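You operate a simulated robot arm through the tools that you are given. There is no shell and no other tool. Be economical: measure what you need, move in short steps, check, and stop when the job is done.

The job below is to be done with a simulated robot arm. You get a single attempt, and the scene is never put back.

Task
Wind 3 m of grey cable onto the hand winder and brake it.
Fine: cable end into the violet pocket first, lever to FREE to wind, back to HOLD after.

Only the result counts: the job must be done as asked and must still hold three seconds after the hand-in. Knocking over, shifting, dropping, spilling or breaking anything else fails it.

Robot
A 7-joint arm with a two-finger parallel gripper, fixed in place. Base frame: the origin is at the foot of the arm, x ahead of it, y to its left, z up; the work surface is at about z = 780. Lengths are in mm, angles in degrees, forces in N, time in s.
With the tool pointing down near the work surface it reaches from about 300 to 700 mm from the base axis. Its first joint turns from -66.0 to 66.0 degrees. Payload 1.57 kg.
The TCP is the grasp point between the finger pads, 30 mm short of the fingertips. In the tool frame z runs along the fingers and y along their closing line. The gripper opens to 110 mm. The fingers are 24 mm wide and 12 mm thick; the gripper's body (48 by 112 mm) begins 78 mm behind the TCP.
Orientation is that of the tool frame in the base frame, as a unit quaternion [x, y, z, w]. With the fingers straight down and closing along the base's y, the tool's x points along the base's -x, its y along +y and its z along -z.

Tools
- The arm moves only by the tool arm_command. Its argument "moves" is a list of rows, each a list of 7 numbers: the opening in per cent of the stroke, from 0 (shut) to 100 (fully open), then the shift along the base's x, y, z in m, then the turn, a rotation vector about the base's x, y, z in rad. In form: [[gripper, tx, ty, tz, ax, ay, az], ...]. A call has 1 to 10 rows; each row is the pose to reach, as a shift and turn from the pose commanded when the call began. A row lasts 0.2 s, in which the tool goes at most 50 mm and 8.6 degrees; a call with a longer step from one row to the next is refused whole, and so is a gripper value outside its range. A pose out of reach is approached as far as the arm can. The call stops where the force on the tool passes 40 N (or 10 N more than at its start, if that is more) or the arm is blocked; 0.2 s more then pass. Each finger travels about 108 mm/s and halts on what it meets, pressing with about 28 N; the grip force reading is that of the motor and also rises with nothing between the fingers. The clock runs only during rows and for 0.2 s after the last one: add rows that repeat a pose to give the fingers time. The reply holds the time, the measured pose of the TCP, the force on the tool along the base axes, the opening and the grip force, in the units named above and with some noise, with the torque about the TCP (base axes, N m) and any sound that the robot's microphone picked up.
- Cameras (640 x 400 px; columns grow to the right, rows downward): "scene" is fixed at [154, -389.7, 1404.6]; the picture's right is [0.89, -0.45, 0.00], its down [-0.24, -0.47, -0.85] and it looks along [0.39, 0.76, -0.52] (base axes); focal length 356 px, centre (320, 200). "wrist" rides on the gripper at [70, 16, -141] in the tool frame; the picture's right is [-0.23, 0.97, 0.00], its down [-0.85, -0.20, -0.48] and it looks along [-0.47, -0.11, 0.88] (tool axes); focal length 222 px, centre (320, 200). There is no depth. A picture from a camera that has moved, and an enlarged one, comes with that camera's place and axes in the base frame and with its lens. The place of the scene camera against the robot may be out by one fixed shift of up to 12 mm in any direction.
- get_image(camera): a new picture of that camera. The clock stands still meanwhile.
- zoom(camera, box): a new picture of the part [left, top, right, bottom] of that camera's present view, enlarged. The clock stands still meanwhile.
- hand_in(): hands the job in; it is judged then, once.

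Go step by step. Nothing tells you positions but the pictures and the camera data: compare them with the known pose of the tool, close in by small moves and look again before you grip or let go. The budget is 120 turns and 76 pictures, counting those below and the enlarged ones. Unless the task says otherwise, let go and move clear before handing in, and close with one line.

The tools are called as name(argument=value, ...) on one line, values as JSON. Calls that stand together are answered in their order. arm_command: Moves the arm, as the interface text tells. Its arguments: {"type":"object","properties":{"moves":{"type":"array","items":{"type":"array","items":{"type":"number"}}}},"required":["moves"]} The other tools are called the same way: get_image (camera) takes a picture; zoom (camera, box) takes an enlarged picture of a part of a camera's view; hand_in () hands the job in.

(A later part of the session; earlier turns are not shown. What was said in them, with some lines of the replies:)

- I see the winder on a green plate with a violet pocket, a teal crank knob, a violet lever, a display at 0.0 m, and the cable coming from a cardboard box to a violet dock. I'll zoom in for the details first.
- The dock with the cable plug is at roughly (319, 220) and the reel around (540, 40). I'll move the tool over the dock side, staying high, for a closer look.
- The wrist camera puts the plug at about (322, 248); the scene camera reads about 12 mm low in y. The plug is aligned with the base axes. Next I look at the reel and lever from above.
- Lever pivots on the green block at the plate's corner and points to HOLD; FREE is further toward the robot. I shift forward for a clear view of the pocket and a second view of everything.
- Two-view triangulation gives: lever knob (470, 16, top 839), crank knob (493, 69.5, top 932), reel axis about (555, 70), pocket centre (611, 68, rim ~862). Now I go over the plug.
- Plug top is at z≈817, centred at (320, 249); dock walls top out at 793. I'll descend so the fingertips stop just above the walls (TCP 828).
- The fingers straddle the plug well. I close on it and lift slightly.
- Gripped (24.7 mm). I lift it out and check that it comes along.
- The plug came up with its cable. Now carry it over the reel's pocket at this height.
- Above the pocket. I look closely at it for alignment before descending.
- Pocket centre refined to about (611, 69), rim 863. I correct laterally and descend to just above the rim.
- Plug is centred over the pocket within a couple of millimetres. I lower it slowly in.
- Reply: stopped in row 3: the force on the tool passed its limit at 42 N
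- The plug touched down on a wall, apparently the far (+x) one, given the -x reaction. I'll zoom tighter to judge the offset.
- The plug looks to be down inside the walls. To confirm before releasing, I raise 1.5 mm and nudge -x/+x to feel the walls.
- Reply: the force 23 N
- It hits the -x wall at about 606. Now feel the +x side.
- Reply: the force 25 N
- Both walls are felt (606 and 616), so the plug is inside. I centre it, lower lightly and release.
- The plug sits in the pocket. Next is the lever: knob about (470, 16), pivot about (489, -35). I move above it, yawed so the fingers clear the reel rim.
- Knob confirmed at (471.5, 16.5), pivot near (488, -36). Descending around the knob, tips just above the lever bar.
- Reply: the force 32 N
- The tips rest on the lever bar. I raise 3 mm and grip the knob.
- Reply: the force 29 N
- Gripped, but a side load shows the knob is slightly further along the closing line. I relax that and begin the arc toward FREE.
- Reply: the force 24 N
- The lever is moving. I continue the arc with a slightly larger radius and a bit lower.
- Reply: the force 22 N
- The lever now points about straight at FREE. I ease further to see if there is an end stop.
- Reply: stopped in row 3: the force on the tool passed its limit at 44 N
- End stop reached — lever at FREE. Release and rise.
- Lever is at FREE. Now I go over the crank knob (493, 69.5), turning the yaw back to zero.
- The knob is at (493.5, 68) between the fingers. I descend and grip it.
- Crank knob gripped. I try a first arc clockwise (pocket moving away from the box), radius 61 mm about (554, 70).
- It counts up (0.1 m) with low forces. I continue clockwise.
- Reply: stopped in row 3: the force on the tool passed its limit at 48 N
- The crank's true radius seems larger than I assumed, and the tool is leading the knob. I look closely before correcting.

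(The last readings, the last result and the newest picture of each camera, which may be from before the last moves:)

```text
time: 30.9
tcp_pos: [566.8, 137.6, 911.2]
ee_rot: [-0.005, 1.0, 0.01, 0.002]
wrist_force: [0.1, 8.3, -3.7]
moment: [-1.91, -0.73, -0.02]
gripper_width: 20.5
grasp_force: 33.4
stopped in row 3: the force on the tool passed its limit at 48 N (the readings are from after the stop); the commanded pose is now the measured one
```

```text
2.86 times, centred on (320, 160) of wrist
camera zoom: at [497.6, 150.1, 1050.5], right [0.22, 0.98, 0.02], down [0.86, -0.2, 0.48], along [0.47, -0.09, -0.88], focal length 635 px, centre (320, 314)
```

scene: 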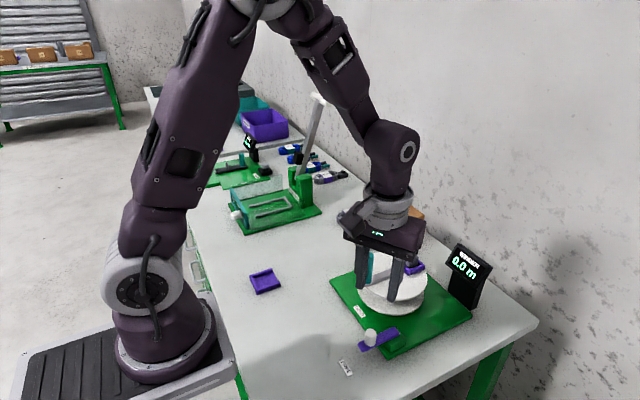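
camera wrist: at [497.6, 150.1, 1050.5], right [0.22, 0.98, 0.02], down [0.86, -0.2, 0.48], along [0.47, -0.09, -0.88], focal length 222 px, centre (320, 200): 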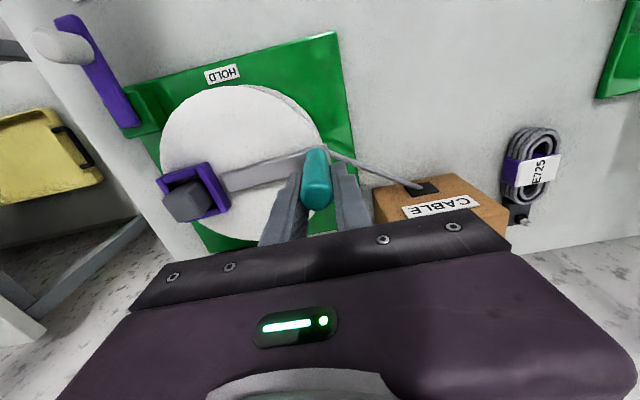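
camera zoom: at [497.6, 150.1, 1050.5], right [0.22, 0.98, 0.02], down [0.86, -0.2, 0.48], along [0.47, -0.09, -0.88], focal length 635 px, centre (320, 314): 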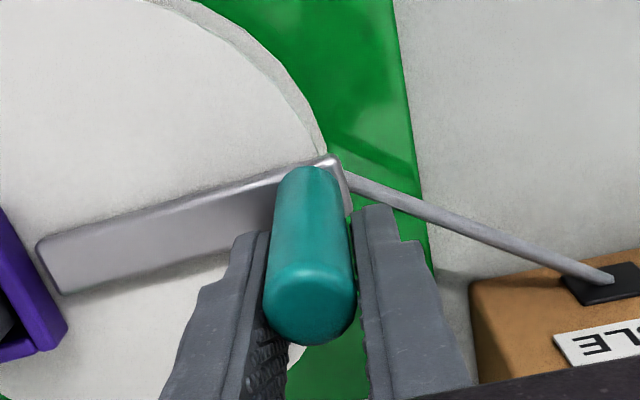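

The knob is at (557, 136), so axis ≈ (559, 70.5) and radius ≈ 65.5 mm. I open slightly, recentre on the knob and regrip.

arm_command(moves=[[32, 0, 0, 0, 0, 0, 0], [32, 0, 0, 0, 0, 0, 0], [32, -0.0095, -0.0015, 0, 0, 0, 0], [32, -0.0095, -0.0015, 0, 0, 0, 0], [0, -0.0095, -0.0015, 0, 0, 0, 0], [0, -0.0095, -0.0015, 0, 0, 0, 0]])

zoom(camera="wrist", box=[240, 90, 400, 230])

```text
time: 32.3
tcp_pos: [556.4, 138.7, 911.7]
ee_rot: [-0.005, 1.0, 0.009, 0.002]
wrist_force: [-1.3, 20.6, 2.4]
moment: [-1.79, -0.04, -0.1]
gripper_width: 20.7
grasp_force: 33.7
```

```text
2.86 times, centred on (320, 160) of wrist
camera zoom: at [487.5, 149.6, 1051.1], right [0.22, 0.98, 0.02], down [0.86, -0.2, 0.48], along [0.47, -0.09, -0.88], focal length 635 px, centre (320, 314)
```

zoom: 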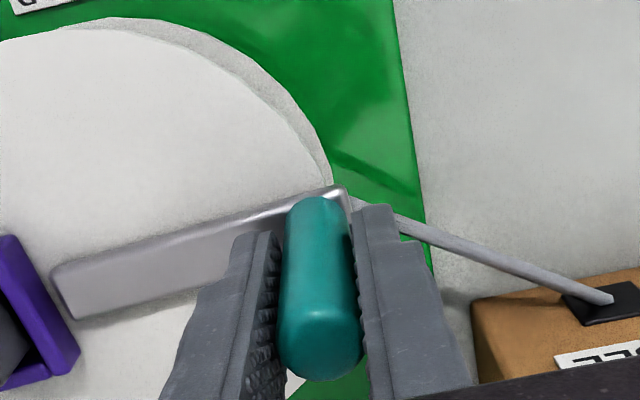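

There's a residual +y load and a small tilt; I relieve both.

arm_command(moves=[[10, 0, 0.001, 0, -0.018, 0.004, -0.01], [0, 0, 0.003, 0, -0.018, 0.004, -0.01], [0, 0, 0.003, 0, -0.018, 0.004, -0.01]])

```text
time: 33.1
tcp_pos: [558.6, 138.2, 911.4]
ee_rot: [0.001, 1.0, -0.001, 0.0]
wrist_force: [-1.4, 6.4, 11.9]
moment: [1.02, -0.72, -0.12]
gripper_width: 19.9
grasp_force: 33.4
```

arm_command(moves=[[0, 0.0087, -0.0006, 0, 0, 0, 0], [0, 0.0172, -0.0023, 0, 0, 0, 0], [0, 0.0254, -0.0051, 0, 0, 0, 0], [0, 0.0333, -0.0089, 0, 0, 0, 0]])

zoom(camera="wrist", box=[200, 90, 400, 230])

```text
time: 34.1
tcp_pos: [591.2, 133.5, 911.3]
ee_rot: [0.0, 1.0, 0.002, 0.001]
wrist_force: [11.5, 36.2, 3.3]
moment: [-1.12, 0.4, -0.37]
gripper_width: 20.0
grasp_force: 34.2
```

```text
2.86 times, centred on (300, 160) of wrist
camera zoom: at [522.3, 147.7, 1050.6], right [0.23, 0.97, 0.0], down [0.85, -0.2, 0.48], along [0.47, -0.11, -0.88], focal length 635 px, centre (377, 314)
```

zoom: 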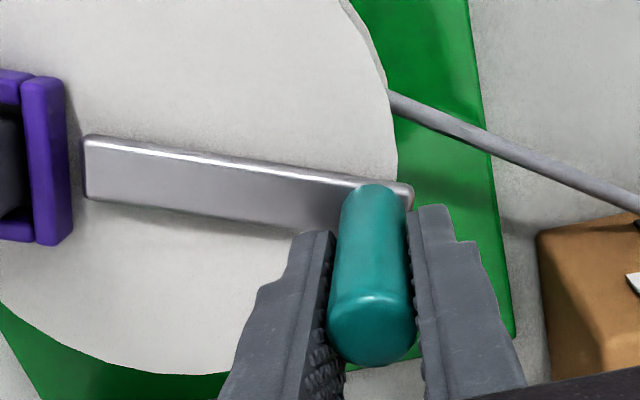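

The disc outline now gives a better axis: about (564, 66.5), crank radius about 72 mm. Continuing with that circle.

arm_command(moves=[[0, -0.0003, 0.0031, 0, 0, 0, 0], [0, 0.0093, -0.0015, 0, 0, 0, 0], [0, 0.0196, -0.0087, 0, 0, 0, 0], [0, 0.0284, -0.0175, 0, 0, 0, 0], [0, 0.0356, -0.0278, 0, 0, 0, 0]])

```text
time: 35.3
tcp_pos: [625.0, 100.4, 911.0]
ee_rot: [0.002, 1.0, -0.001, -0.002]
wrist_force: [-4.4, 2.7, 3.1]
moment: [1.8, -1.09, -0.27]
gripper_width: 20.0
grasp_force: 33.5
```

arm_command(moves=[[0, 0.0053, -0.0113, 0, 0, 0, 0], [0, 0.0093, -0.0296, 0, 0, 0, 0], [0, 0.0085, -0.0484, 0, 0, 0, 0], [0, 0.0029, -0.0662, 0, 0, 0, 0], [0, -0.0072, -0.0821, 0, 0, 0, 0], [0, -0.021, -0.0947, 0, 0, 0, 0]])

zoom(camera="scene", box=[320, 180, 520, 340])

zoom(camera="wrist", box=[240, 70, 440, 230])

```text
time: 36.7
tcp_pos: [603.1, 9.0, 911.2]
ee_rot: [0.0, 1.0, 0.0, -0.003]
wrist_force: [-6.6, 15.4, 0.1]
moment: [-0.44, 0.38, -0.19]
gripper_width: 18.0
grasp_force: 32.7
```

```text
2.50 times, centred on (420, 260) of scene
camera zoom: at [153.8, -389.2, 1404.8], right [0.89, -0.45, 0.0], down [-0.24, -0.47, -0.85], along [0.39, 0.76, -0.52], focal length 889 px, centre (70, 50)
```

zoom: 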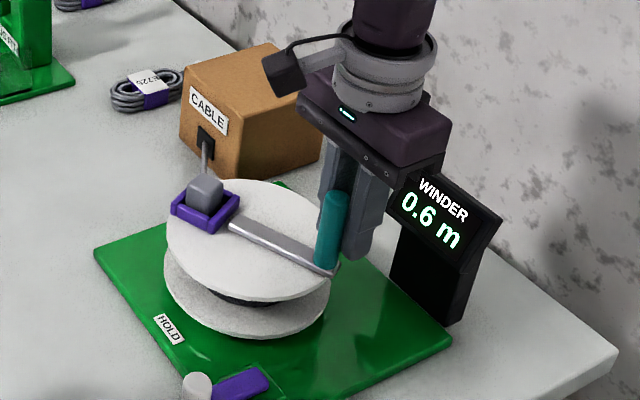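

```text
2.50 times, centred on (340, 150) of wrist
camera zoom: at [535.8, 23.5, 1051.0], right [0.23, 0.97, 0.0], down [0.86, -0.2, 0.47], along [0.46, -0.11, -0.88], focal length 555 px, centre (270, 325)
```

zoom: 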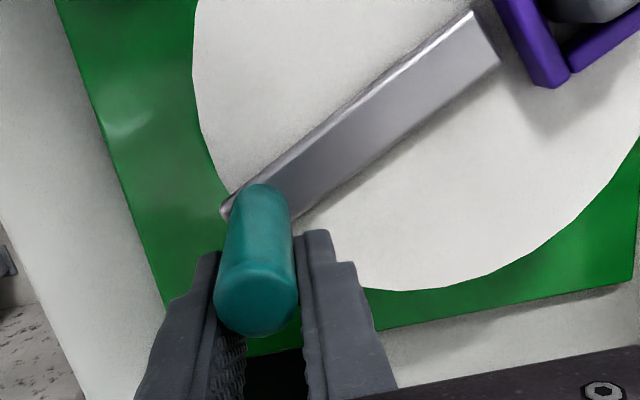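

0.6 m so far. The knob is again offset in the pads: at (588, 8), which fixes the axis at about (561, 69.5), R≈67. I recentre and regrip.

arm_command(moves=[[32, 0, 0.0005, 0, 0, 0, 0], [32, -0.0, 0.0005, 0, 0, 0, 0], [32, -0.0165, 0.0005, 0, 0, 0, 0], [32, -0.0165, 0.0005, 0, 0, 0, 0], [0, -0.0165, 0.0005, 0, 0, 0, 0], [0, -0.0165, 0.0005, 0, 0, 0, 0]])

zoom(camera="wrist", box=[240, 70, 440, 230])

```text
time: 38.1
tcp_pos: [588.4, 8.3, 911.6]
ee_rot: [0.0, 1.0, -0.001, -0.001]
wrist_force: [-1.3, -0.2, -0.1]
moment: [0.21, -0.29, 0.06]
gripper_width: 19.7
grasp_force: 33.5
```

```text
2.50 times, centred on (340, 150) of wrist
camera zoom: at [520.7, 23.5, 1051.5], right [0.23, 0.97, 0.0], down [0.86, -0.2, 0.48], along [0.46, -0.11, -0.88], focal length 555 px, centre (270, 325)
```

zoom: 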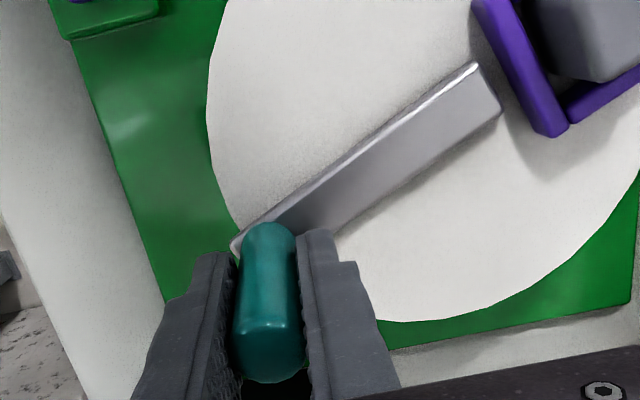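

Forces are now nearly zero, so the knob is well centred. I continue on the refined circle round to the -x side.

arm_command(moves=[[0, -0.0127, -0.004, 0, 0, 0, 0], [0, -0.0266, -0.0055, 0, 0, 0, 0], [0, -0.0405, -0.004, 0, 0, 0, 0], [0, -0.0537, 0.0003, 0, 0, 0, 0], [0, -0.0658, 0.0072, 0, 0, 0, 0], [0, -0.0777, 0.0183, 0, 0, 0, 0], [0, -0.0865, 0.032, 0, 0, 0, 0], [0, -0.0918, 0.0473, 0, 0, 0, 0], [0, -0.0933, 0.0612, 0, 0, 0, 0]])

zoom(camera="scene", box=[320, 180, 520, 340])

zoom(camera="wrist", box=[240, 70, 440, 230])

```text
time: 39.4
tcp_pos: [517.7, 13.1, 910.9]
ee_rot: [0.004, 1.0, -0.003, -0.004]
wrist_force: [-3.8, -8.0, 8.6]
moment: [1.67, 0.38, -0.13]
gripper_width: 20.0
grasp_force: 33.9
stopped in row 6: the force on the tool passed its limit at 43 N (the readings are from after the stop); the commanded pose is now the measured one
```

```text
2.50 times, centred on (420, 260) of scene
camera zoom: at [153.8, -389.9, 1404.6], right [0.89, -0.45, 0.0], down [-0.24, -0.47, -0.85], along [0.39, 0.76, -0.52], focal length 889 px, centre (70, 50)
```

zoom: 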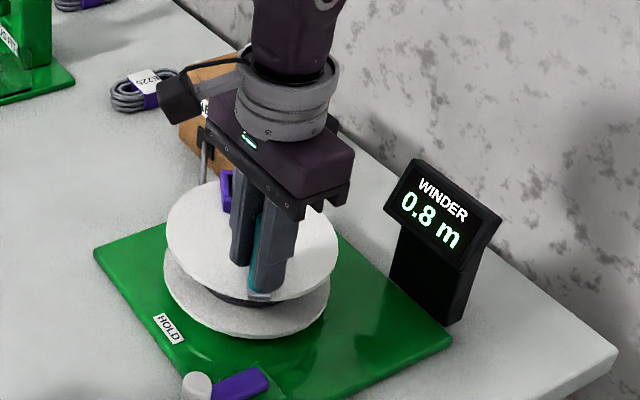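

```text
2.50 times, centred on (340, 150) of wrist
camera zoom: at [450.8, 29.5, 1051.0], right [0.24, 0.97, -0.01], down [0.86, -0.2, 0.47], along [0.46, -0.12, -0.88], focal length 555 px, centre (270, 325)
```

zoom: 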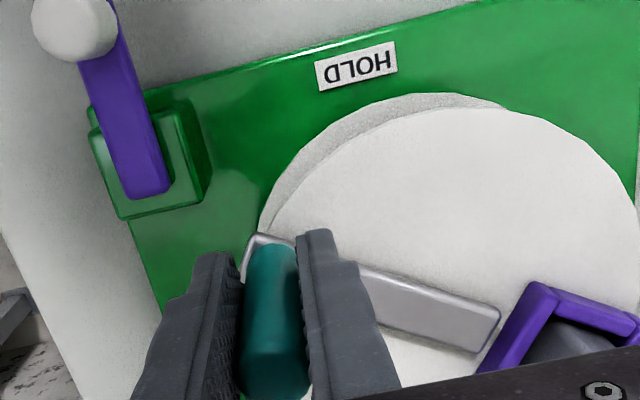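

The knob spinning inside non-rotating pads makes it creep sideways. From now on I'll yaw the tool with the crank and rewind the yaw while open. First I open, recentre and yaw +45°.

arm_command(moves=[[34, 0, 0, 0, 0, 0, 0], [34, 0.003, 0, 0, 0.006, -0.008, 0.008], [34, 0.007, 0, 0, 0.006, -0.008, 0.14], [34, 0.007, 0, 0, 0.006, -0.008, 0.28], [34, 0.007, 0, 0, 0.006, -0.008, 0.42], [34, 0.007, 0, 0, 0.006, -0.008, 0.56], [34, 0.007, 0, 0, 0.006, -0.008, 0.69], [34, 0.007, 0, 0, 0.006, -0.008, 0.79], [15, 0.007, 0, 0, 0.006, -0.008, 0.79]])

zoom(camera="wrist", box=[240, 90, 400, 230])

```text
time: 41.4
tcp_pos: [525.9, 13.0, 910.7]
ee_rot: [-0.381, 0.925, -0.001, 0.002]
wrist_force: [1.2, -1.7, 1.4]
moment: [1.04, 0.62, -0.07]
gripper_width: 20.1
grasp_force: 33.6
```

```text
2.86 times, centred on (320, 160) of wrist
camera zoom: at [464.8, -25.5, 1050.0], right [-0.53, 0.85, 0.0], down [0.75, 0.46, 0.48], along [0.41, 0.25, -0.88], focal length 635 px, centre (320, 314)
```

zoom: 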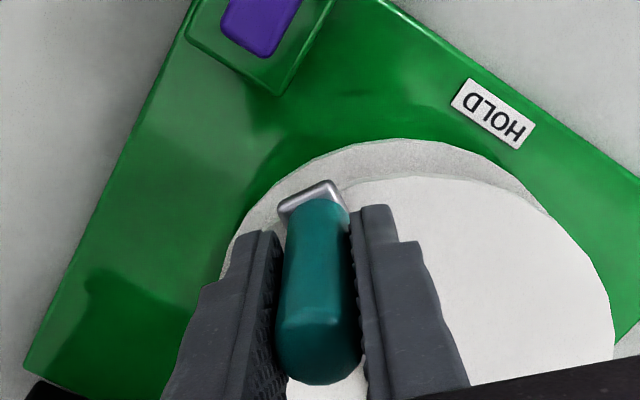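

Perfectly centred: the pose matches the circle (axis 560.6, 70.4, R 67.1). I crank with the tool yawing along.

arm_command(moves=[[0, -0.0111, 0.0083, 0, 0, 0, -0.13], [0, -0.0203, 0.0189, 0, 0, 0, -0.26], [0, -0.0271, 0.0312, 0, 0, 0, -0.39], [0, -0.0312, 0.0446, 0, 0, 0, -0.52], [0, -0.0324, 0.0586, 0, 0, 0, -0.66], [0, -0.0307, 0.0725, 0, 0, 0, -0.8], [0, -0.0261, 0.0858, 0, 0, 0, -0.94], [0, -0.0189, 0.0978, 0, 0, 0, -1.08], [0, -0.0093, 0.108, 0, 0, 0, -1.22], [0, 0.0022, 0.1161, 0, 0, 0, -1.36]])

```text
time: 43.6
tcp_pos: [528.4, 129.5, 910.5]
ee_rot: [0.286, 0.958, -0.002, 0.001]
wrist_force: [-0.7, -9.5, 7.6]
moment: [0.86, -1.51, -0.3]
gripper_width: 20.0
grasp_force: 34.1
```

Works cleanly. I finish this segment, then open and begin rewinding the yaw.

arm_command(moves=[[0, 0.0129, 0.0055, 0, 0, 0, -0.14], [0, 0.0267, 0.0081, 0, 0, 0, -0.28], [0, 0.0407, 0.0079, 0, 0, 0, -0.42], [0, 0.0543, 0.0047, 0, 0, 0, -0.56], [0, 0.0543, 0.0047, 0, 0, 0, -0.56]])

zoom(camera="scene", box=[320, 180, 520, 340])

```text
time: 44.8
tcp_pos: [581.5, 136.5, 912.1]
ee_rot: [0.54, 0.842, -0.002, -0.001]
wrist_force: [-2.2, 4.4, -9.5]
moment: [0.11, -1.72, -0.24]
gripper_width: 20.0
grasp_force: 34.0
```

```text
2.50 times, centred on (420, 260) of scene
camera zoom: at [154.1, -389.5, 1404.7], right [0.89, -0.45, 0.0], down [-0.24, -0.47, -0.85], along [0.39, 0.76, -0.52], focal length 889 px, centre (70, 50)
```

zoom: 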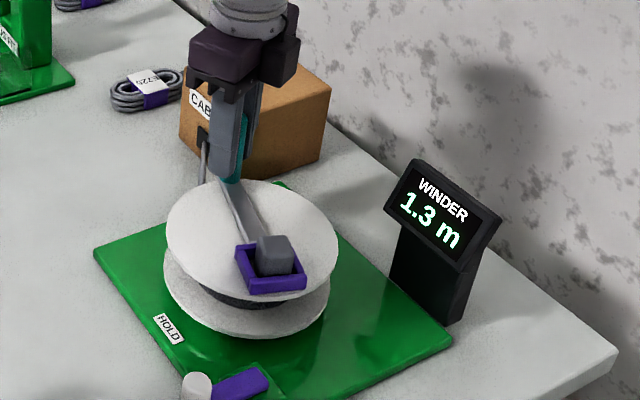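

1.3 m, about 1.0 m per turn. I open and rewind the yaw around the knob.

arm_command(moves=[[36, 0, 0, 0, 0, 0, 0], [36, 0, 0, 0, 0, 0, 0.14], [36, 0, 0, 0, 0, 0, 0.28], [36, 0, 0, 0, 0, 0, 0.42], [36, 0, 0, 0, 0, 0, 0.56], [36, 0, 0, 0, 0, 0, 0.7], [36, 0, 0, 0, 0, 0, 0.84], [36, 0, 0, 0, 0, 0, 0.98], [36, 0, 0, 0, 0, 0, 1.12], [36, 0, 0, 0, 0, 0, 1.26]])

arm_command(moves=[[36, 0, 0, 0, 0, 0, 0.14], [36, 0, 0, 0, 0, 0, 0.28], [36, 0, 0, 0, 0, 0, 0.42], [36, 0, 0, 0, 0, 0, 0.56], [36, 0, 0, 0, 0, 0, 0.7], [36, 0, 0, 0, 0, 0, 0.84], [0, 0, 0, 0, 0, 0, 0.84], [0, 0, 0, 0, 0, 0, 0.84]])

```text
time: 47.0
tcp_pos: [581.9, 133.7, 910.4]
ee_rot: [-0.063, 0.998, -0.002, 0.0]
wrist_force: [-0.4, 0.0, 1.0]
moment: [-0.01, 0.04, -0.01]
gripper_width: 39.6
grasp_force: 0.0
```

```text
time: 48.8
tcp_pos: [581.2, 133.6, 909.4]
ee_rot: [-0.464, 0.886, -0.001, 0.002]
wrist_force: [1.8, -0.2, 1.5]
moment: [0.95, 1.01, 0.16]
gripper_width: 20.0
grasp_force: 33.8
```

arm_command(moves=[[0, 0.0128, -0.0059, 0, 0, 0, -0.14], [0, 0.024, -0.0143, 0, 0, 0, -0.28], [0, 0.0332, -0.0249, 0, 0, 0, -0.42], [0, 0.04, -0.0372, 0, 0, 0, -0.56], [0, 0.0441, -0.0506, 0, 0, 0, -0.7], [0, 0.0453, -0.0646, 0, 0, 0, -0.84], [0, 0.0436, -0.0785, 0, 0, 0, -0.98], [0, 0.039, -0.0918, 0, 0, 0, -1.12], [0, 0.0318, -0.1038, 0, 0, 0, -1.26], [0, 0.0222, -0.114, 0, 0, 0, -1.4]])

```text
time: 51.0
tcp_pos: [603.2, 20.4, 911.7]
ee_rot: [0.219, 0.976, -0.003, 0.001]
wrist_force: [2.4, 1.7, -0.3]
moment: [0.92, -1.07, -0.16]
gripper_width: 19.9
grasp_force: 33.9
```

arm_command(moves=[[0, -0.0115, -0.0081, 0, 0, 0, -0.14], [0, -0.0244, -0.0136, 0, 0, 0, -0.28], [0, -0.0382, -0.0162, 0, 0, 0, -0.42], [0, -0.0522, -0.016, 0, 0, 0, -0.56], [0, -0.0658, -0.0128, 0, 0, 0, -0.7], [0, -0.0658, -0.0128, 0, 0, 0, -0.7]])

arm_command(moves=[[36, 0, 0, 0, 0, 0, 0], [36, 0, 0, 0, 0, 0, 0.14], [36, 0, 0, 0, 0, 0, 0.28], [36, 0, 0, 0, 0, 0, 0.42], [36, 0, 0, 0, 0, 0, 0.56], [36, 0, 0, 0, 0, 0, 0.7], [36, 0, 0, 0, 0, 0, 0.84], [36, 0, 0, 0, 0, 0, 0.98], [36, 0, 0, 0, 0, 0, 1.12], [36, 0, 0, 0, 0, 0, 1.26]])

zoom(camera="wrist", box=[240, 90, 400, 230])

```text
time: 52.4
tcp_pos: [537.7, 6.0, 910.8]
ee_rot: [0.54, 0.842, -0.002, 0.0]
wrist_force: [1.2, -1.2, 24.3]
moment: [-0.04, -1.2, -0.08]
gripper_width: 19.5
grasp_force: 33.5
```

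```text
time: 54.6
tcp_pos: [537.9, 7.7, 910.8]
ee_rot: [-0.062, 0.998, -0.002, 0.001]
wrist_force: [-0.1, 0.5, -0.1]
moment: [-0.01, -0.02, 0.01]
gripper_width: 39.7
grasp_force: 0.1
```

```text
2.86 times, centred on (320, 160) of wrist
camera zoom: at [467.7, 14.4, 1050.1], right [0.1, 0.99, 0.0], down [0.87, -0.09, 0.48], along [0.48, -0.05, -0.88], focal length 635 px, centre (320, 314)
```

zoom: 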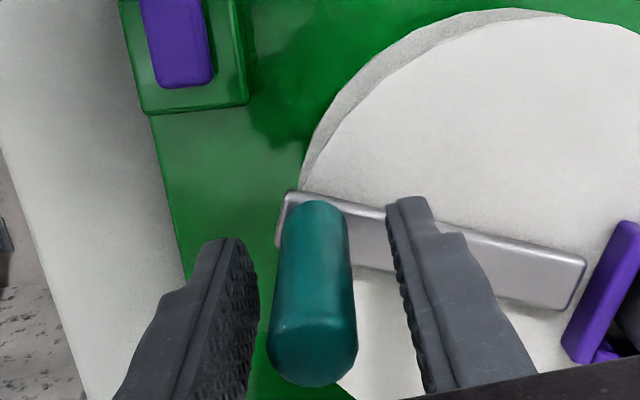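

Still well centred. I finish the rewind, regrip and continue.

arm_command(moves=[[36, 0, 0, 0, 0, 0, 0.14], [36, 0, 0, 0, 0, 0, 0.28], [36, 0, 0, 0, 0, 0, 0.42], [36, 0, 0, 0, 0, 0, 0.56], [36, 0, 0, 0, 0, 0, 0.7], [36, 0, 0, 0, 0, 0, 0.84], [0, 0, 0, 0, 0, 0, 0.84], [0, 0, 0, 0, 0, 0, 0.84]])

```text
time: 56.4
tcp_pos: [538.9, 7.7, 910.9]
ee_rot: [-0.463, 0.886, -0.002, 0.001]
wrist_force: [-0.3, -1.9, 3.4]
moment: [1.21, 0.72, -0.07]
gripper_width: 20.0
grasp_force: 33.7
```

arm_command(moves=[[0, -0.0128, 0.0059, 0, 0, 0, -0.14], [0, -0.024, 0.0143, 0, 0, 0, -0.28], [0, -0.0332, 0.0249, 0, 0, 0, -0.42], [0, -0.04, 0.0372, 0, 0, 0, -0.56], [0, -0.0441, 0.0506, 0, 0, 0, -0.7], [0, -0.0453, 0.0646, 0, 0, 0, -0.84], [0, -0.0436, 0.0785, 0, 0, 0, -0.98], [0, -0.039, 0.0918, 0, 0, 0, -1.12], [0, -0.0318, 0.1038, 0, 0, 0, -1.26], [0, -0.0222, 0.114, 0, 0, 0, -1.4]])

arm_command(moves=[[0, 0.0115, 0.0081, 0, 0, 0, -0.14], [0, 0.0244, 0.0136, 0, 0, 0, -0.28], [0, 0.0382, 0.0162, 0, 0, 0, -0.42], [0, 0.0522, 0.016, 0, 0, 0, -0.56], [0, 0.0658, 0.0128, 0, 0, 0, -0.7], [0, 0.0658, 0.0128, 0, 0, 0, -0.7]])

zoom(camera="scene", box=[320, 180, 520, 340])

```text
time: 58.6
tcp_pos: [516.0, 120.2, 910.8]
ee_rot: [0.219, 0.976, -0.002, 0.0]
wrist_force: [0.8, -2.8, -14.8]
moment: [1.18, -0.69, -0.05]
gripper_width: 19.8
grasp_force: 33.2
```

```text
time: 60.0
tcp_pos: [583.5, 134.5, 910.6]
ee_rot: [0.54, 0.841, -0.002, -0.001]
wrist_force: [-4.4, -3.1, 9.8]
moment: [-0.23, -1.47, -0.17]
gripper_width: 19.6
grasp_force: 33.7
```

```text
2.50 times, centred on (420, 260) of scene
camera zoom: at [153.6, -389.8, 1404.7], right [0.89, -0.45, 0.0], down [-0.24, -0.47, -0.85], along [0.39, 0.76, -0.52], focal length 889 px, centre (70, 50)
```

zoom: 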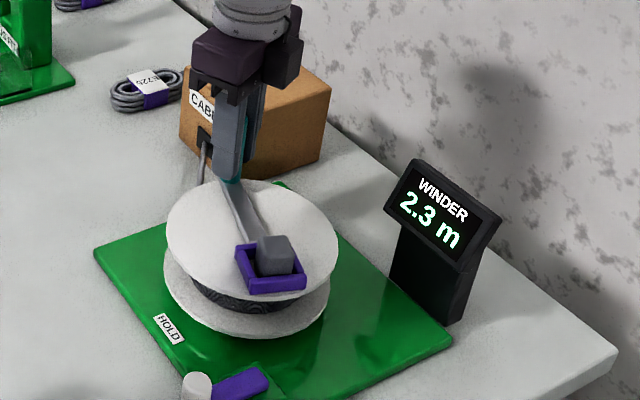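

2.3 m. Next half-turn: rewind, regrip, crank.

arm_command(moves=[[36, 0, 0, 0, 0, 0, 0], [36, 0, 0, 0, 0, 0, 0.14], [36, 0, 0, 0, 0, 0, 0.28], [36, 0, 0, 0, 0, 0, 0.42], [36, 0, 0, 0, 0, 0, 0.56], [36, 0, 0, 0, 0, 0, 0.7], [36, 0, 0, 0, 0, 0, 0.84], [36, 0, 0, 0, 0, 0, 0.98], [36, 0, 0, 0, 0, 0, 1.12], [36, 0, 0, 0, 0, 0, 1.26]])

arm_command(moves=[[36, 0, 0, 0, 0, 0, 0.14], [36, 0, 0, 0, 0, 0, 0.28], [36, 0, 0, 0, 0, 0, 0.42], [36, 0, 0, 0, 0, 0, 0.56], [36, 0, 0, 0, 0, 0, 0.7], [36, 0, 0, 0, 0, 0, 0.84], [0, 0, 0, 0, 0, 0, 0.84], [0, 0, 0, 0, 0, 0, 0.84]])

```text
time: 62.2
tcp_pos: [581.7, 133.9, 911.0]
ee_rot: [-0.063, 0.998, -0.002, 0.001]
wrist_force: [0.0, 0.4, -0.2]
moment: [-0.02, 0.01, 0.02]
gripper_width: 39.7
grasp_force: 0.1
```

```text
time: 64.0
tcp_pos: [583.4, 133.2, 910.7]
ee_rot: [-0.463, 0.887, -0.001, 0.002]
wrist_force: [1.3, -1.2, 0.0]
moment: [0.99, 1.01, 0.18]
gripper_width: 19.8
grasp_force: 33.4
```

arm_command(moves=[[0, 0.0128, -0.0059, 0, 0, 0, -0.14], [0, 0.024, -0.0143, 0, 0, 0, -0.28], [0, 0.0332, -0.0249, 0, 0, 0, -0.42], [0, 0.04, -0.0372, 0, 0, 0, -0.56], [0, 0.0441, -0.0506, 0, 0, 0, -0.7], [0, 0.0453, -0.0646, 0, 0, 0, -0.84], [0, 0.0436, -0.0785, 0, 0, 0, -0.98], [0, 0.039, -0.0918, 0, 0, 0, -1.12], [0, 0.0318, -0.1038, 0, 0, 0, -1.26], [0, 0.0222, -0.114, 0, 0, 0, -1.4]])

arm_command(moves=[[0, -0.0115, -0.0081, 0, 0, 0, -0.14], [0, -0.0244, -0.0136, 0, 0, 0, -0.28], [0, -0.0382, -0.0162, 0, 0, 0, -0.42], [0, -0.0522, -0.016, 0, 0, 0, -0.56], [0, -0.0658, -0.0128, 0, 0, 0, -0.7], [0, -0.0658, -0.0128, 0, 0, 0, -0.7]])

arm_command(moves=[[36, 0, 0, 0, 0, 0, 0], [36, 0, 0, 0, 0, 0, 0.14], [36, 0, 0, 0, 0, 0, 0.28], [36, 0, 0, 0, 0, 0, 0.42], [36, 0, 0, 0, 0, 0, 0.56], [36, 0, 0, 0, 0, 0, 0.7], [36, 0, 0, 0, 0, 0, 0.84], [36, 0, 0, 0, 0, 0, 0.98], [36, 0, 0, 0, 0, 0, 1.12], [36, 0, 0, 0, 0, 0, 1.26]])

arm_command(moves=[[36, 0, 0, 0, 0, 0, 0.14], [36, 0, 0, 0, 0, 0, 0.28], [36, 0, 0, 0, 0, 0, 0.42], [36, 0, 0, 0, 0, 0, 0.56], [36, 0, 0, 0, 0, 0, 0.7], [36, 0, 0, 0, 0, 0, 0.84], [0, 0, 0, 0, 0, 0, 0.84], [0, 0, 0, 0, 0, 0, 0.84]])

zoom(camera="scene", box=[320, 180, 520, 340])

```text
time: 66.2
tcp_pos: [603.1, 20.4, 910.5]
ee_rot: [0.218, 0.976, -0.002, -0.002]
wrist_force: [2.8, 2.4, -8.8]
moment: [1.36, -0.93, -0.17]
gripper_width: 20.1
grasp_force: 33.5
```

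```text
time: 67.6
tcp_pos: [537.1, 6.6, 910.3]
ee_rot: [0.54, 0.842, -0.003, 0.0]
wrist_force: [3.1, -1.7, 4.7]
moment: [-0.32, -1.81, -0.21]
gripper_width: 19.7
grasp_force: 33.9
```

```text
time: 69.8
tcp_pos: [539.3, 7.2, 909.7]
ee_rot: [-0.062, 0.998, -0.002, 0.0]
wrist_force: [0.5, -0.8, 0.4]
moment: [0.01, 0.0, -0.02]
gripper_width: 39.5
grasp_force: 0.1
```

```text
time: 71.6
tcp_pos: [537.3, 7.8, 910.5]
ee_rot: [-0.464, 0.886, -0.001, 0.002]
wrist_force: [0.6, -1.7, 3.4]
moment: [1.25, 0.67, 0.0]
gripper_width: 19.9
grasp_force: 33.8
```

```text
2.50 times, centred on (420, 260) of scene
camera zoom: at [153.9, -389.7, 1404.6], right [0.89, -0.45, 0.0], down [-0.24, -0.47, -0.85], along [0.39, 0.76, -0.52], focal length 889 px, centre (70, 50)
```

zoom: 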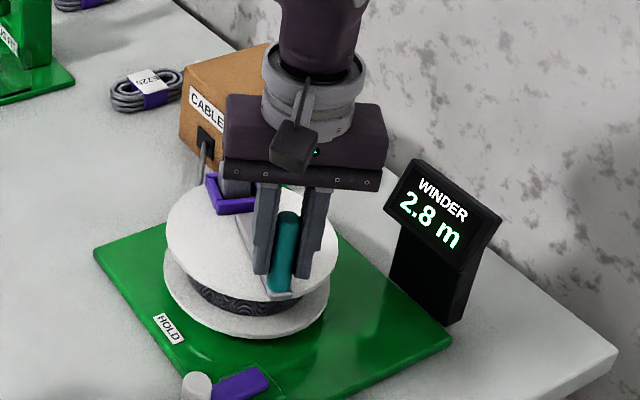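

2.8 m. The last ~76° gets it just past 3.0 m.

arm_command(moves=[[0, -0.0128, 0.0059, 0, 0, 0, -0.14], [0, -0.024, 0.0143, 0, 0, 0, -0.28], [0, -0.0332, 0.0249, 0, 0, 0, -0.42], [0, -0.04, 0.0372, 0, 0, 0, -0.56], [0, -0.0441, 0.0506, 0, 0, 0, -0.7], [0, -0.0453, 0.0646, 0, 0, 0, -0.84], [0, -0.045, 0.0692, 0, 0, 0, -0.88], [0, -0.045, 0.0692, 0, 0, 0, -0.88]])

zoom(camera="scene", box=[320, 180, 520, 340])

```text
time: 73.4
tcp_pos: [493.3, 75.8, 910.9]
ee_rot: [-0.04, 0.999, -0.001, 0.001]
wrist_force: [-3.3, -5.0, -4.8]
moment: [1.62, -0.67, -0.31]
gripper_width: 19.9
grasp_force: 33.8
```

```text
2.50 times, centred on (420, 260) of scene
camera zoom: at [153.9, -389.8, 1404.6], right [0.89, -0.45, 0.0], down [-0.24, -0.47, -0.85], along [0.39, 0.76, -0.52], focal length 889 px, centre (70, 50)
```

zoom: 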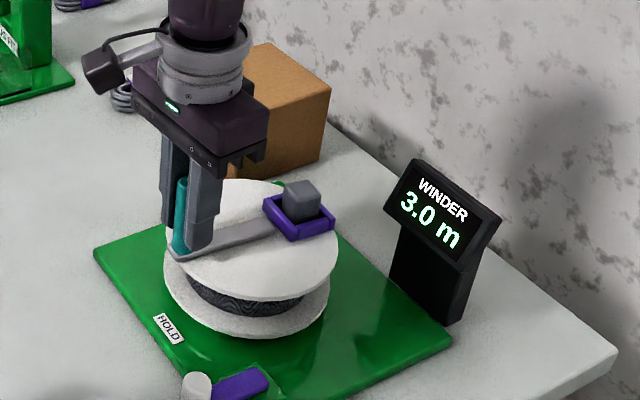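

3.0 m. I release the crank, rise, and go over the lever knob at FREE.

arm_command(moves=[[38, 0, 0, 0, 0, 0, 0], [38, 0, 0, 0, 0, 0, 0], [38, 0, 0, 0.03, 0, 0, 0], [38, 0, 0, 0.075, 0, 0, 0], [38, 0, 0, 0.095, 0, 0, 0]])

arm_command(moves=[[38, -0.014, -0.025, 0, 0, 0, 0.1], [38, -0.028, -0.05, 0, 0, 0, 0.2], [38, -0.042, -0.075, 0, 0, 0, 0.3], [38, -0.056, -0.1, 0, 0, 0, 0.4], [38, -0.065, -0.113, 0, 0, 0, 0.49], [38, -0.065, -0.113, -0.03, 0, 0, 0.49]])

zoom(camera="wrist", box=[240, 70, 440, 230])

zoom(camera="scene", box=[320, 180, 520, 380])

```text
time: 74.6
tcp_pos: [493.4, 76.4, 1005.1]
ee_rot: [-0.041, 0.999, -0.001, 0.0]
wrist_force: [0.9, 0.6, 0.5]
moment: [-0.02, 0.01, 0.0]
gripper_width: 41.9
grasp_force: 0.0
```

```text
time: 76.0
tcp_pos: [426.3, -34.0, 975.9]
ee_rot: [-0.283, 0.959, -0.001, 0.001]
wrist_force: [0.5, 0.2, 0.4]
moment: [-0.01, -0.01, -0.02]
gripper_width: 42.1
grasp_force: 0.0
```

```text
2.50 times, centred on (340, 150) of wrist
camera zoom: at [361.1, -58.8, 1114.6], right [-0.34, 0.94, 0.0], down [0.83, 0.3, 0.48], along [0.45, 0.16, -0.88], focal length 555 px, centre (270, 325)
```

zoom: 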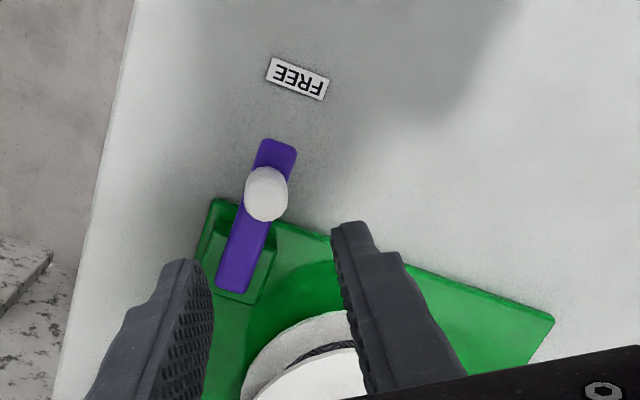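

```text
2.00 times, centred on (420, 280) of scene
camera zoom: at [153.9, -389.7, 1404.6], right [0.89, -0.45, 0.0], down [-0.24, -0.47, -0.85], along [0.39, 0.76, -0.52], focal length 711 px, centre (120, 40)
```

zoom: 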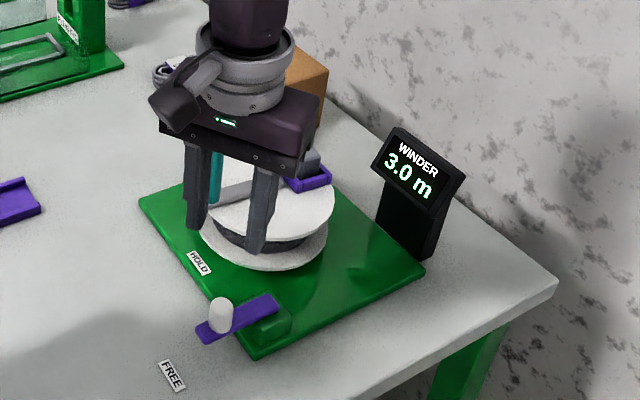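

The lever knob is at (436, -34), pivot about (487, -33.5). To return it, I'll push it from the outer side with closed fingers: first position the tool at y≈-68, yaw 0, then descend.

arm_command(moves=[[10, 0.003, -0.008, 0, 0, 0, -0.14], [0, 0.006, -0.017, 0, 0, 0, -0.28], [0, 0.009, -0.026, 0, 0, 0, -0.42], [0, 0.011, -0.034, 0, 0, 0, -0.57], [0, 0.011, -0.034, -0.045, 0, 0, -0.57], [0, 0.011, -0.034, -0.09, 0, 0, -0.57], [0, 0.011, -0.034, -0.127, 0, 0, -0.57]])

zoom(camera="scene", box=[310, 250, 450, 380])

get_image(camera="wrist")

```text
time: 77.6
tcp_pos: [439.3, -69.5, 849.1]
ee_rot: [0.0, 1.0, -0.002, 0.0]
wrist_force: [0.3, -0.4, 0.3]
moment: [-0.02, -0.01, -0.04]
gripper_width: 0.2
grasp_force: 21.1
```

```text
3.08 times, centred on (380, 315) of scene
camera zoom: at [154.0, -389.7, 1404.6], right [0.89, -0.45, 0.0], down [-0.24, -0.47, -0.85], along [0.39, 0.76, -0.52], focal length 1094 px, centre (135, -154)
```

zoom: 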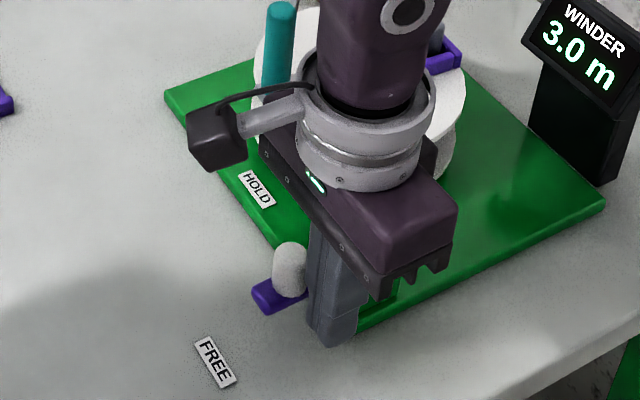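

```text
17 pictures are left
camera wrist: at [370.3, -54.1, 988.9], right [0.23, 0.97, 0.0], down [0.85, -0.2, 0.48], along [0.47, -0.11, -0.88], focal length 222 px, centre (320, 200)
```

wrist: 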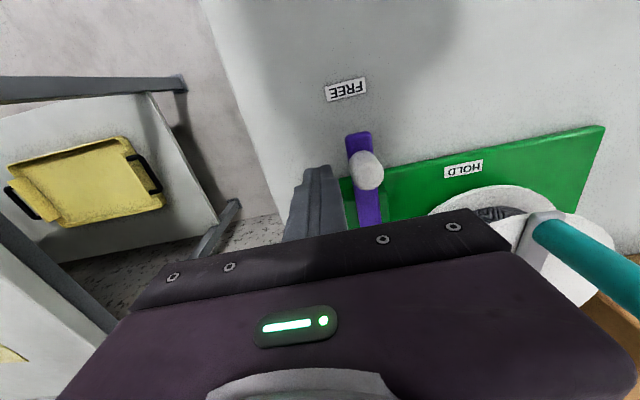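

The closed fingers stand beside the lever bar on its -y side. I push it round the first half of the arc.

arm_command(moves=[[0, -0.0023, 0.0135, 0, 0, 0, 0], [0, -0.0053, 0.0227, 0, 0, 0, -0.14], [0, -0.0067, 0.0322, 0, 0, 0, -0.28], [0, -0.0065, 0.0419, 0, 0, 0, -0.42], [0, -0.0045, 0.0514, 0, 0, 0, -0.56]])

zoom(camera="scene", box=[310, 250, 450, 380])

get_image(camera="wrist")

```text
time: 78.8
tcp_pos: [433.9, -18.0, 850.4]
ee_rot: [0.276, 0.961, -0.003, 0.001]
wrist_force: [0.4, -0.3, 0.5]
moment: [-0.01, 0.03, 0.04]
gripper_width: 0.0
grasp_force: 21.3
```

```text
3.08 times, centred on (380, 315) of scene
camera zoom: at [154.0, -389.7, 1404.6], right [0.89, -0.45, 0.0], down [-0.24, -0.47, -0.85], along [0.39, 0.76, -0.52], focal length 1094 px, centre (135, -154)
```

zoom: 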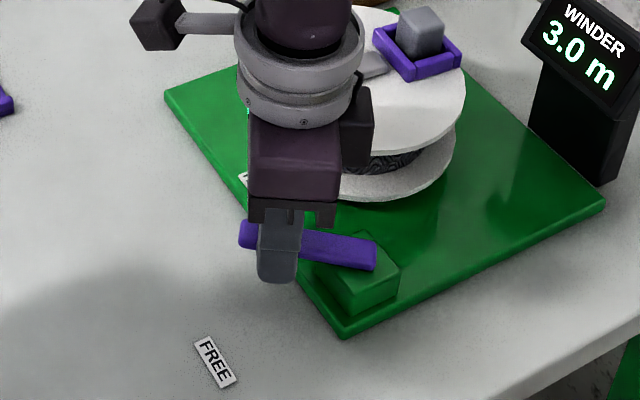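

```text
15 pictures are left
camera wrist: at [385.0, 31.9, 987.9], right [0.71, 0.7, 0.0], down [0.62, -0.62, 0.48], along [0.34, -0.34, -0.88], focal length 222 px, centre (320, 200)
```

wrist: 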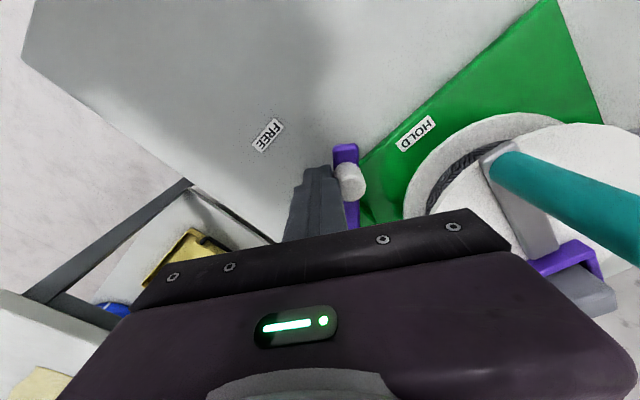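

It pushes smoothly. I continue the arc to the HOLD stop.

arm_command(moves=[[0, 0.0035, 0.0091, 0, 0, 0, -0.145], [0, 0.0086, 0.0173, 0, 0, 0, -0.29], [0, 0.0117, 0.021, 0, 0, 0, -0.43], [0, 0.0151, 0.0245, 0, 0, 0, -0.57], [0, 0.0173, 0.0265, 0, 0, 0, -0.71], [0, 0.0192, 0.028, 0, 0, 0, -0.71], [0, 0.0211, 0.0294, 0, 0, 0, -0.71], [0, 0.0243, 0.0315, 0, 0, 0, -0.71]])

zoom(camera="scene", box=[310, 230, 490, 380])

```text
time: 80.4
tcp_pos: [451.6, 6.7, 848.7]
ee_rot: [0.595, 0.804, -0.008, -0.006]
wrist_force: [-13.0, -6.4, 6.9]
moment: [0.02, -0.03, 0.0]
gripper_width: 0.0
grasp_force: 21.3
stopped in row 8: the force on the tool passed its limit at 43 N (the readings are from after the stop); the commanded pose is now the measured one
```

```text
2.67 times, centred on (400, 305) of scene
camera zoom: at [153.6, -389.8, 1404.6], right [0.89, -0.45, 0.0], down [-0.24, -0.47, -0.85], along [0.39, 0.76, -0.52], focal length 948 px, centre (107, -80)
```

zoom: 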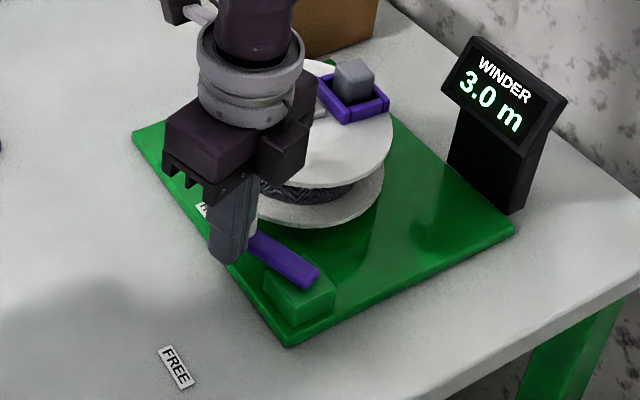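

Stop reached at HOLD. I back away and rise.

arm_command(moves=[[0, -0.01, -0.003, 0, 0, 0, 0], [0, -0.03, -0.012, 0, 0, 0, 0], [0, -0.04, -0.015, 0.03, 0, 0, 0], [0, -0.045, -0.015, 0.075, 0, 0, 0], [0, -0.05, -0.015, 0.12, 0, 0, 0], [0, -0.07, -0.03, 0.16, 0, 0, 0], [0, -0.1, -0.06, 0.18, 0, 0, 0]])

get_image(camera="scene")

zoom(camera="scene", box=[320, 200, 500, 360])

```text
time: 82.0
tcp_pos: [351.7, -52.6, 1029.9]
ee_rot: [0.594, 0.804, -0.005, -0.004]
wrist_force: [-0.6, -0.8, 0.3]
moment: [0.01, -0.04, -0.03]
gripper_width: 0.0
grasp_force: 21.7
```

```text
13 pictures are left
```

scene: 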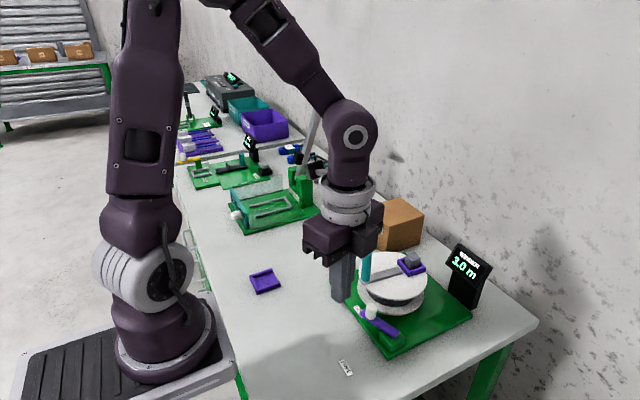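

```text
2.50 times, centred on (410, 280) of scene
camera zoom: at [154.0, -389.6, 1404.6], right [0.89, -0.45, 0.0], down [-0.24, -0.47, -0.85], along [0.39, 0.76, -0.52], focal length 889 px, centre (95, 0)
```

zoom: 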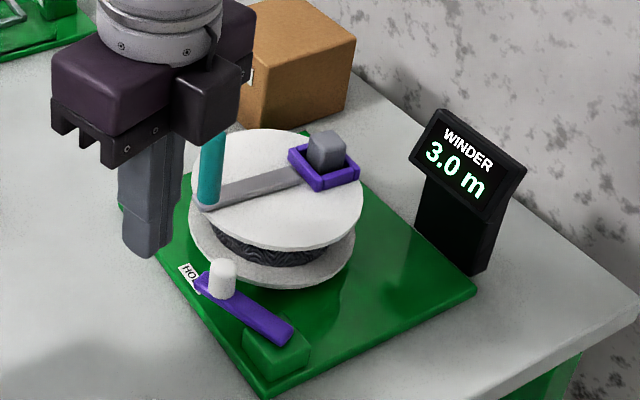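

The display reads 3.0 m, the plug is in the pocket, the lever is back at its original HOLD position, and the arm is clear. Handing in.

hand_in()

```text
The job is handed in.
```

I wound the grey cable onto the hand winder until the display read 3.0 m. The cable end is in the violet pocket, the lever is back at HOLD, and the job is handed in.
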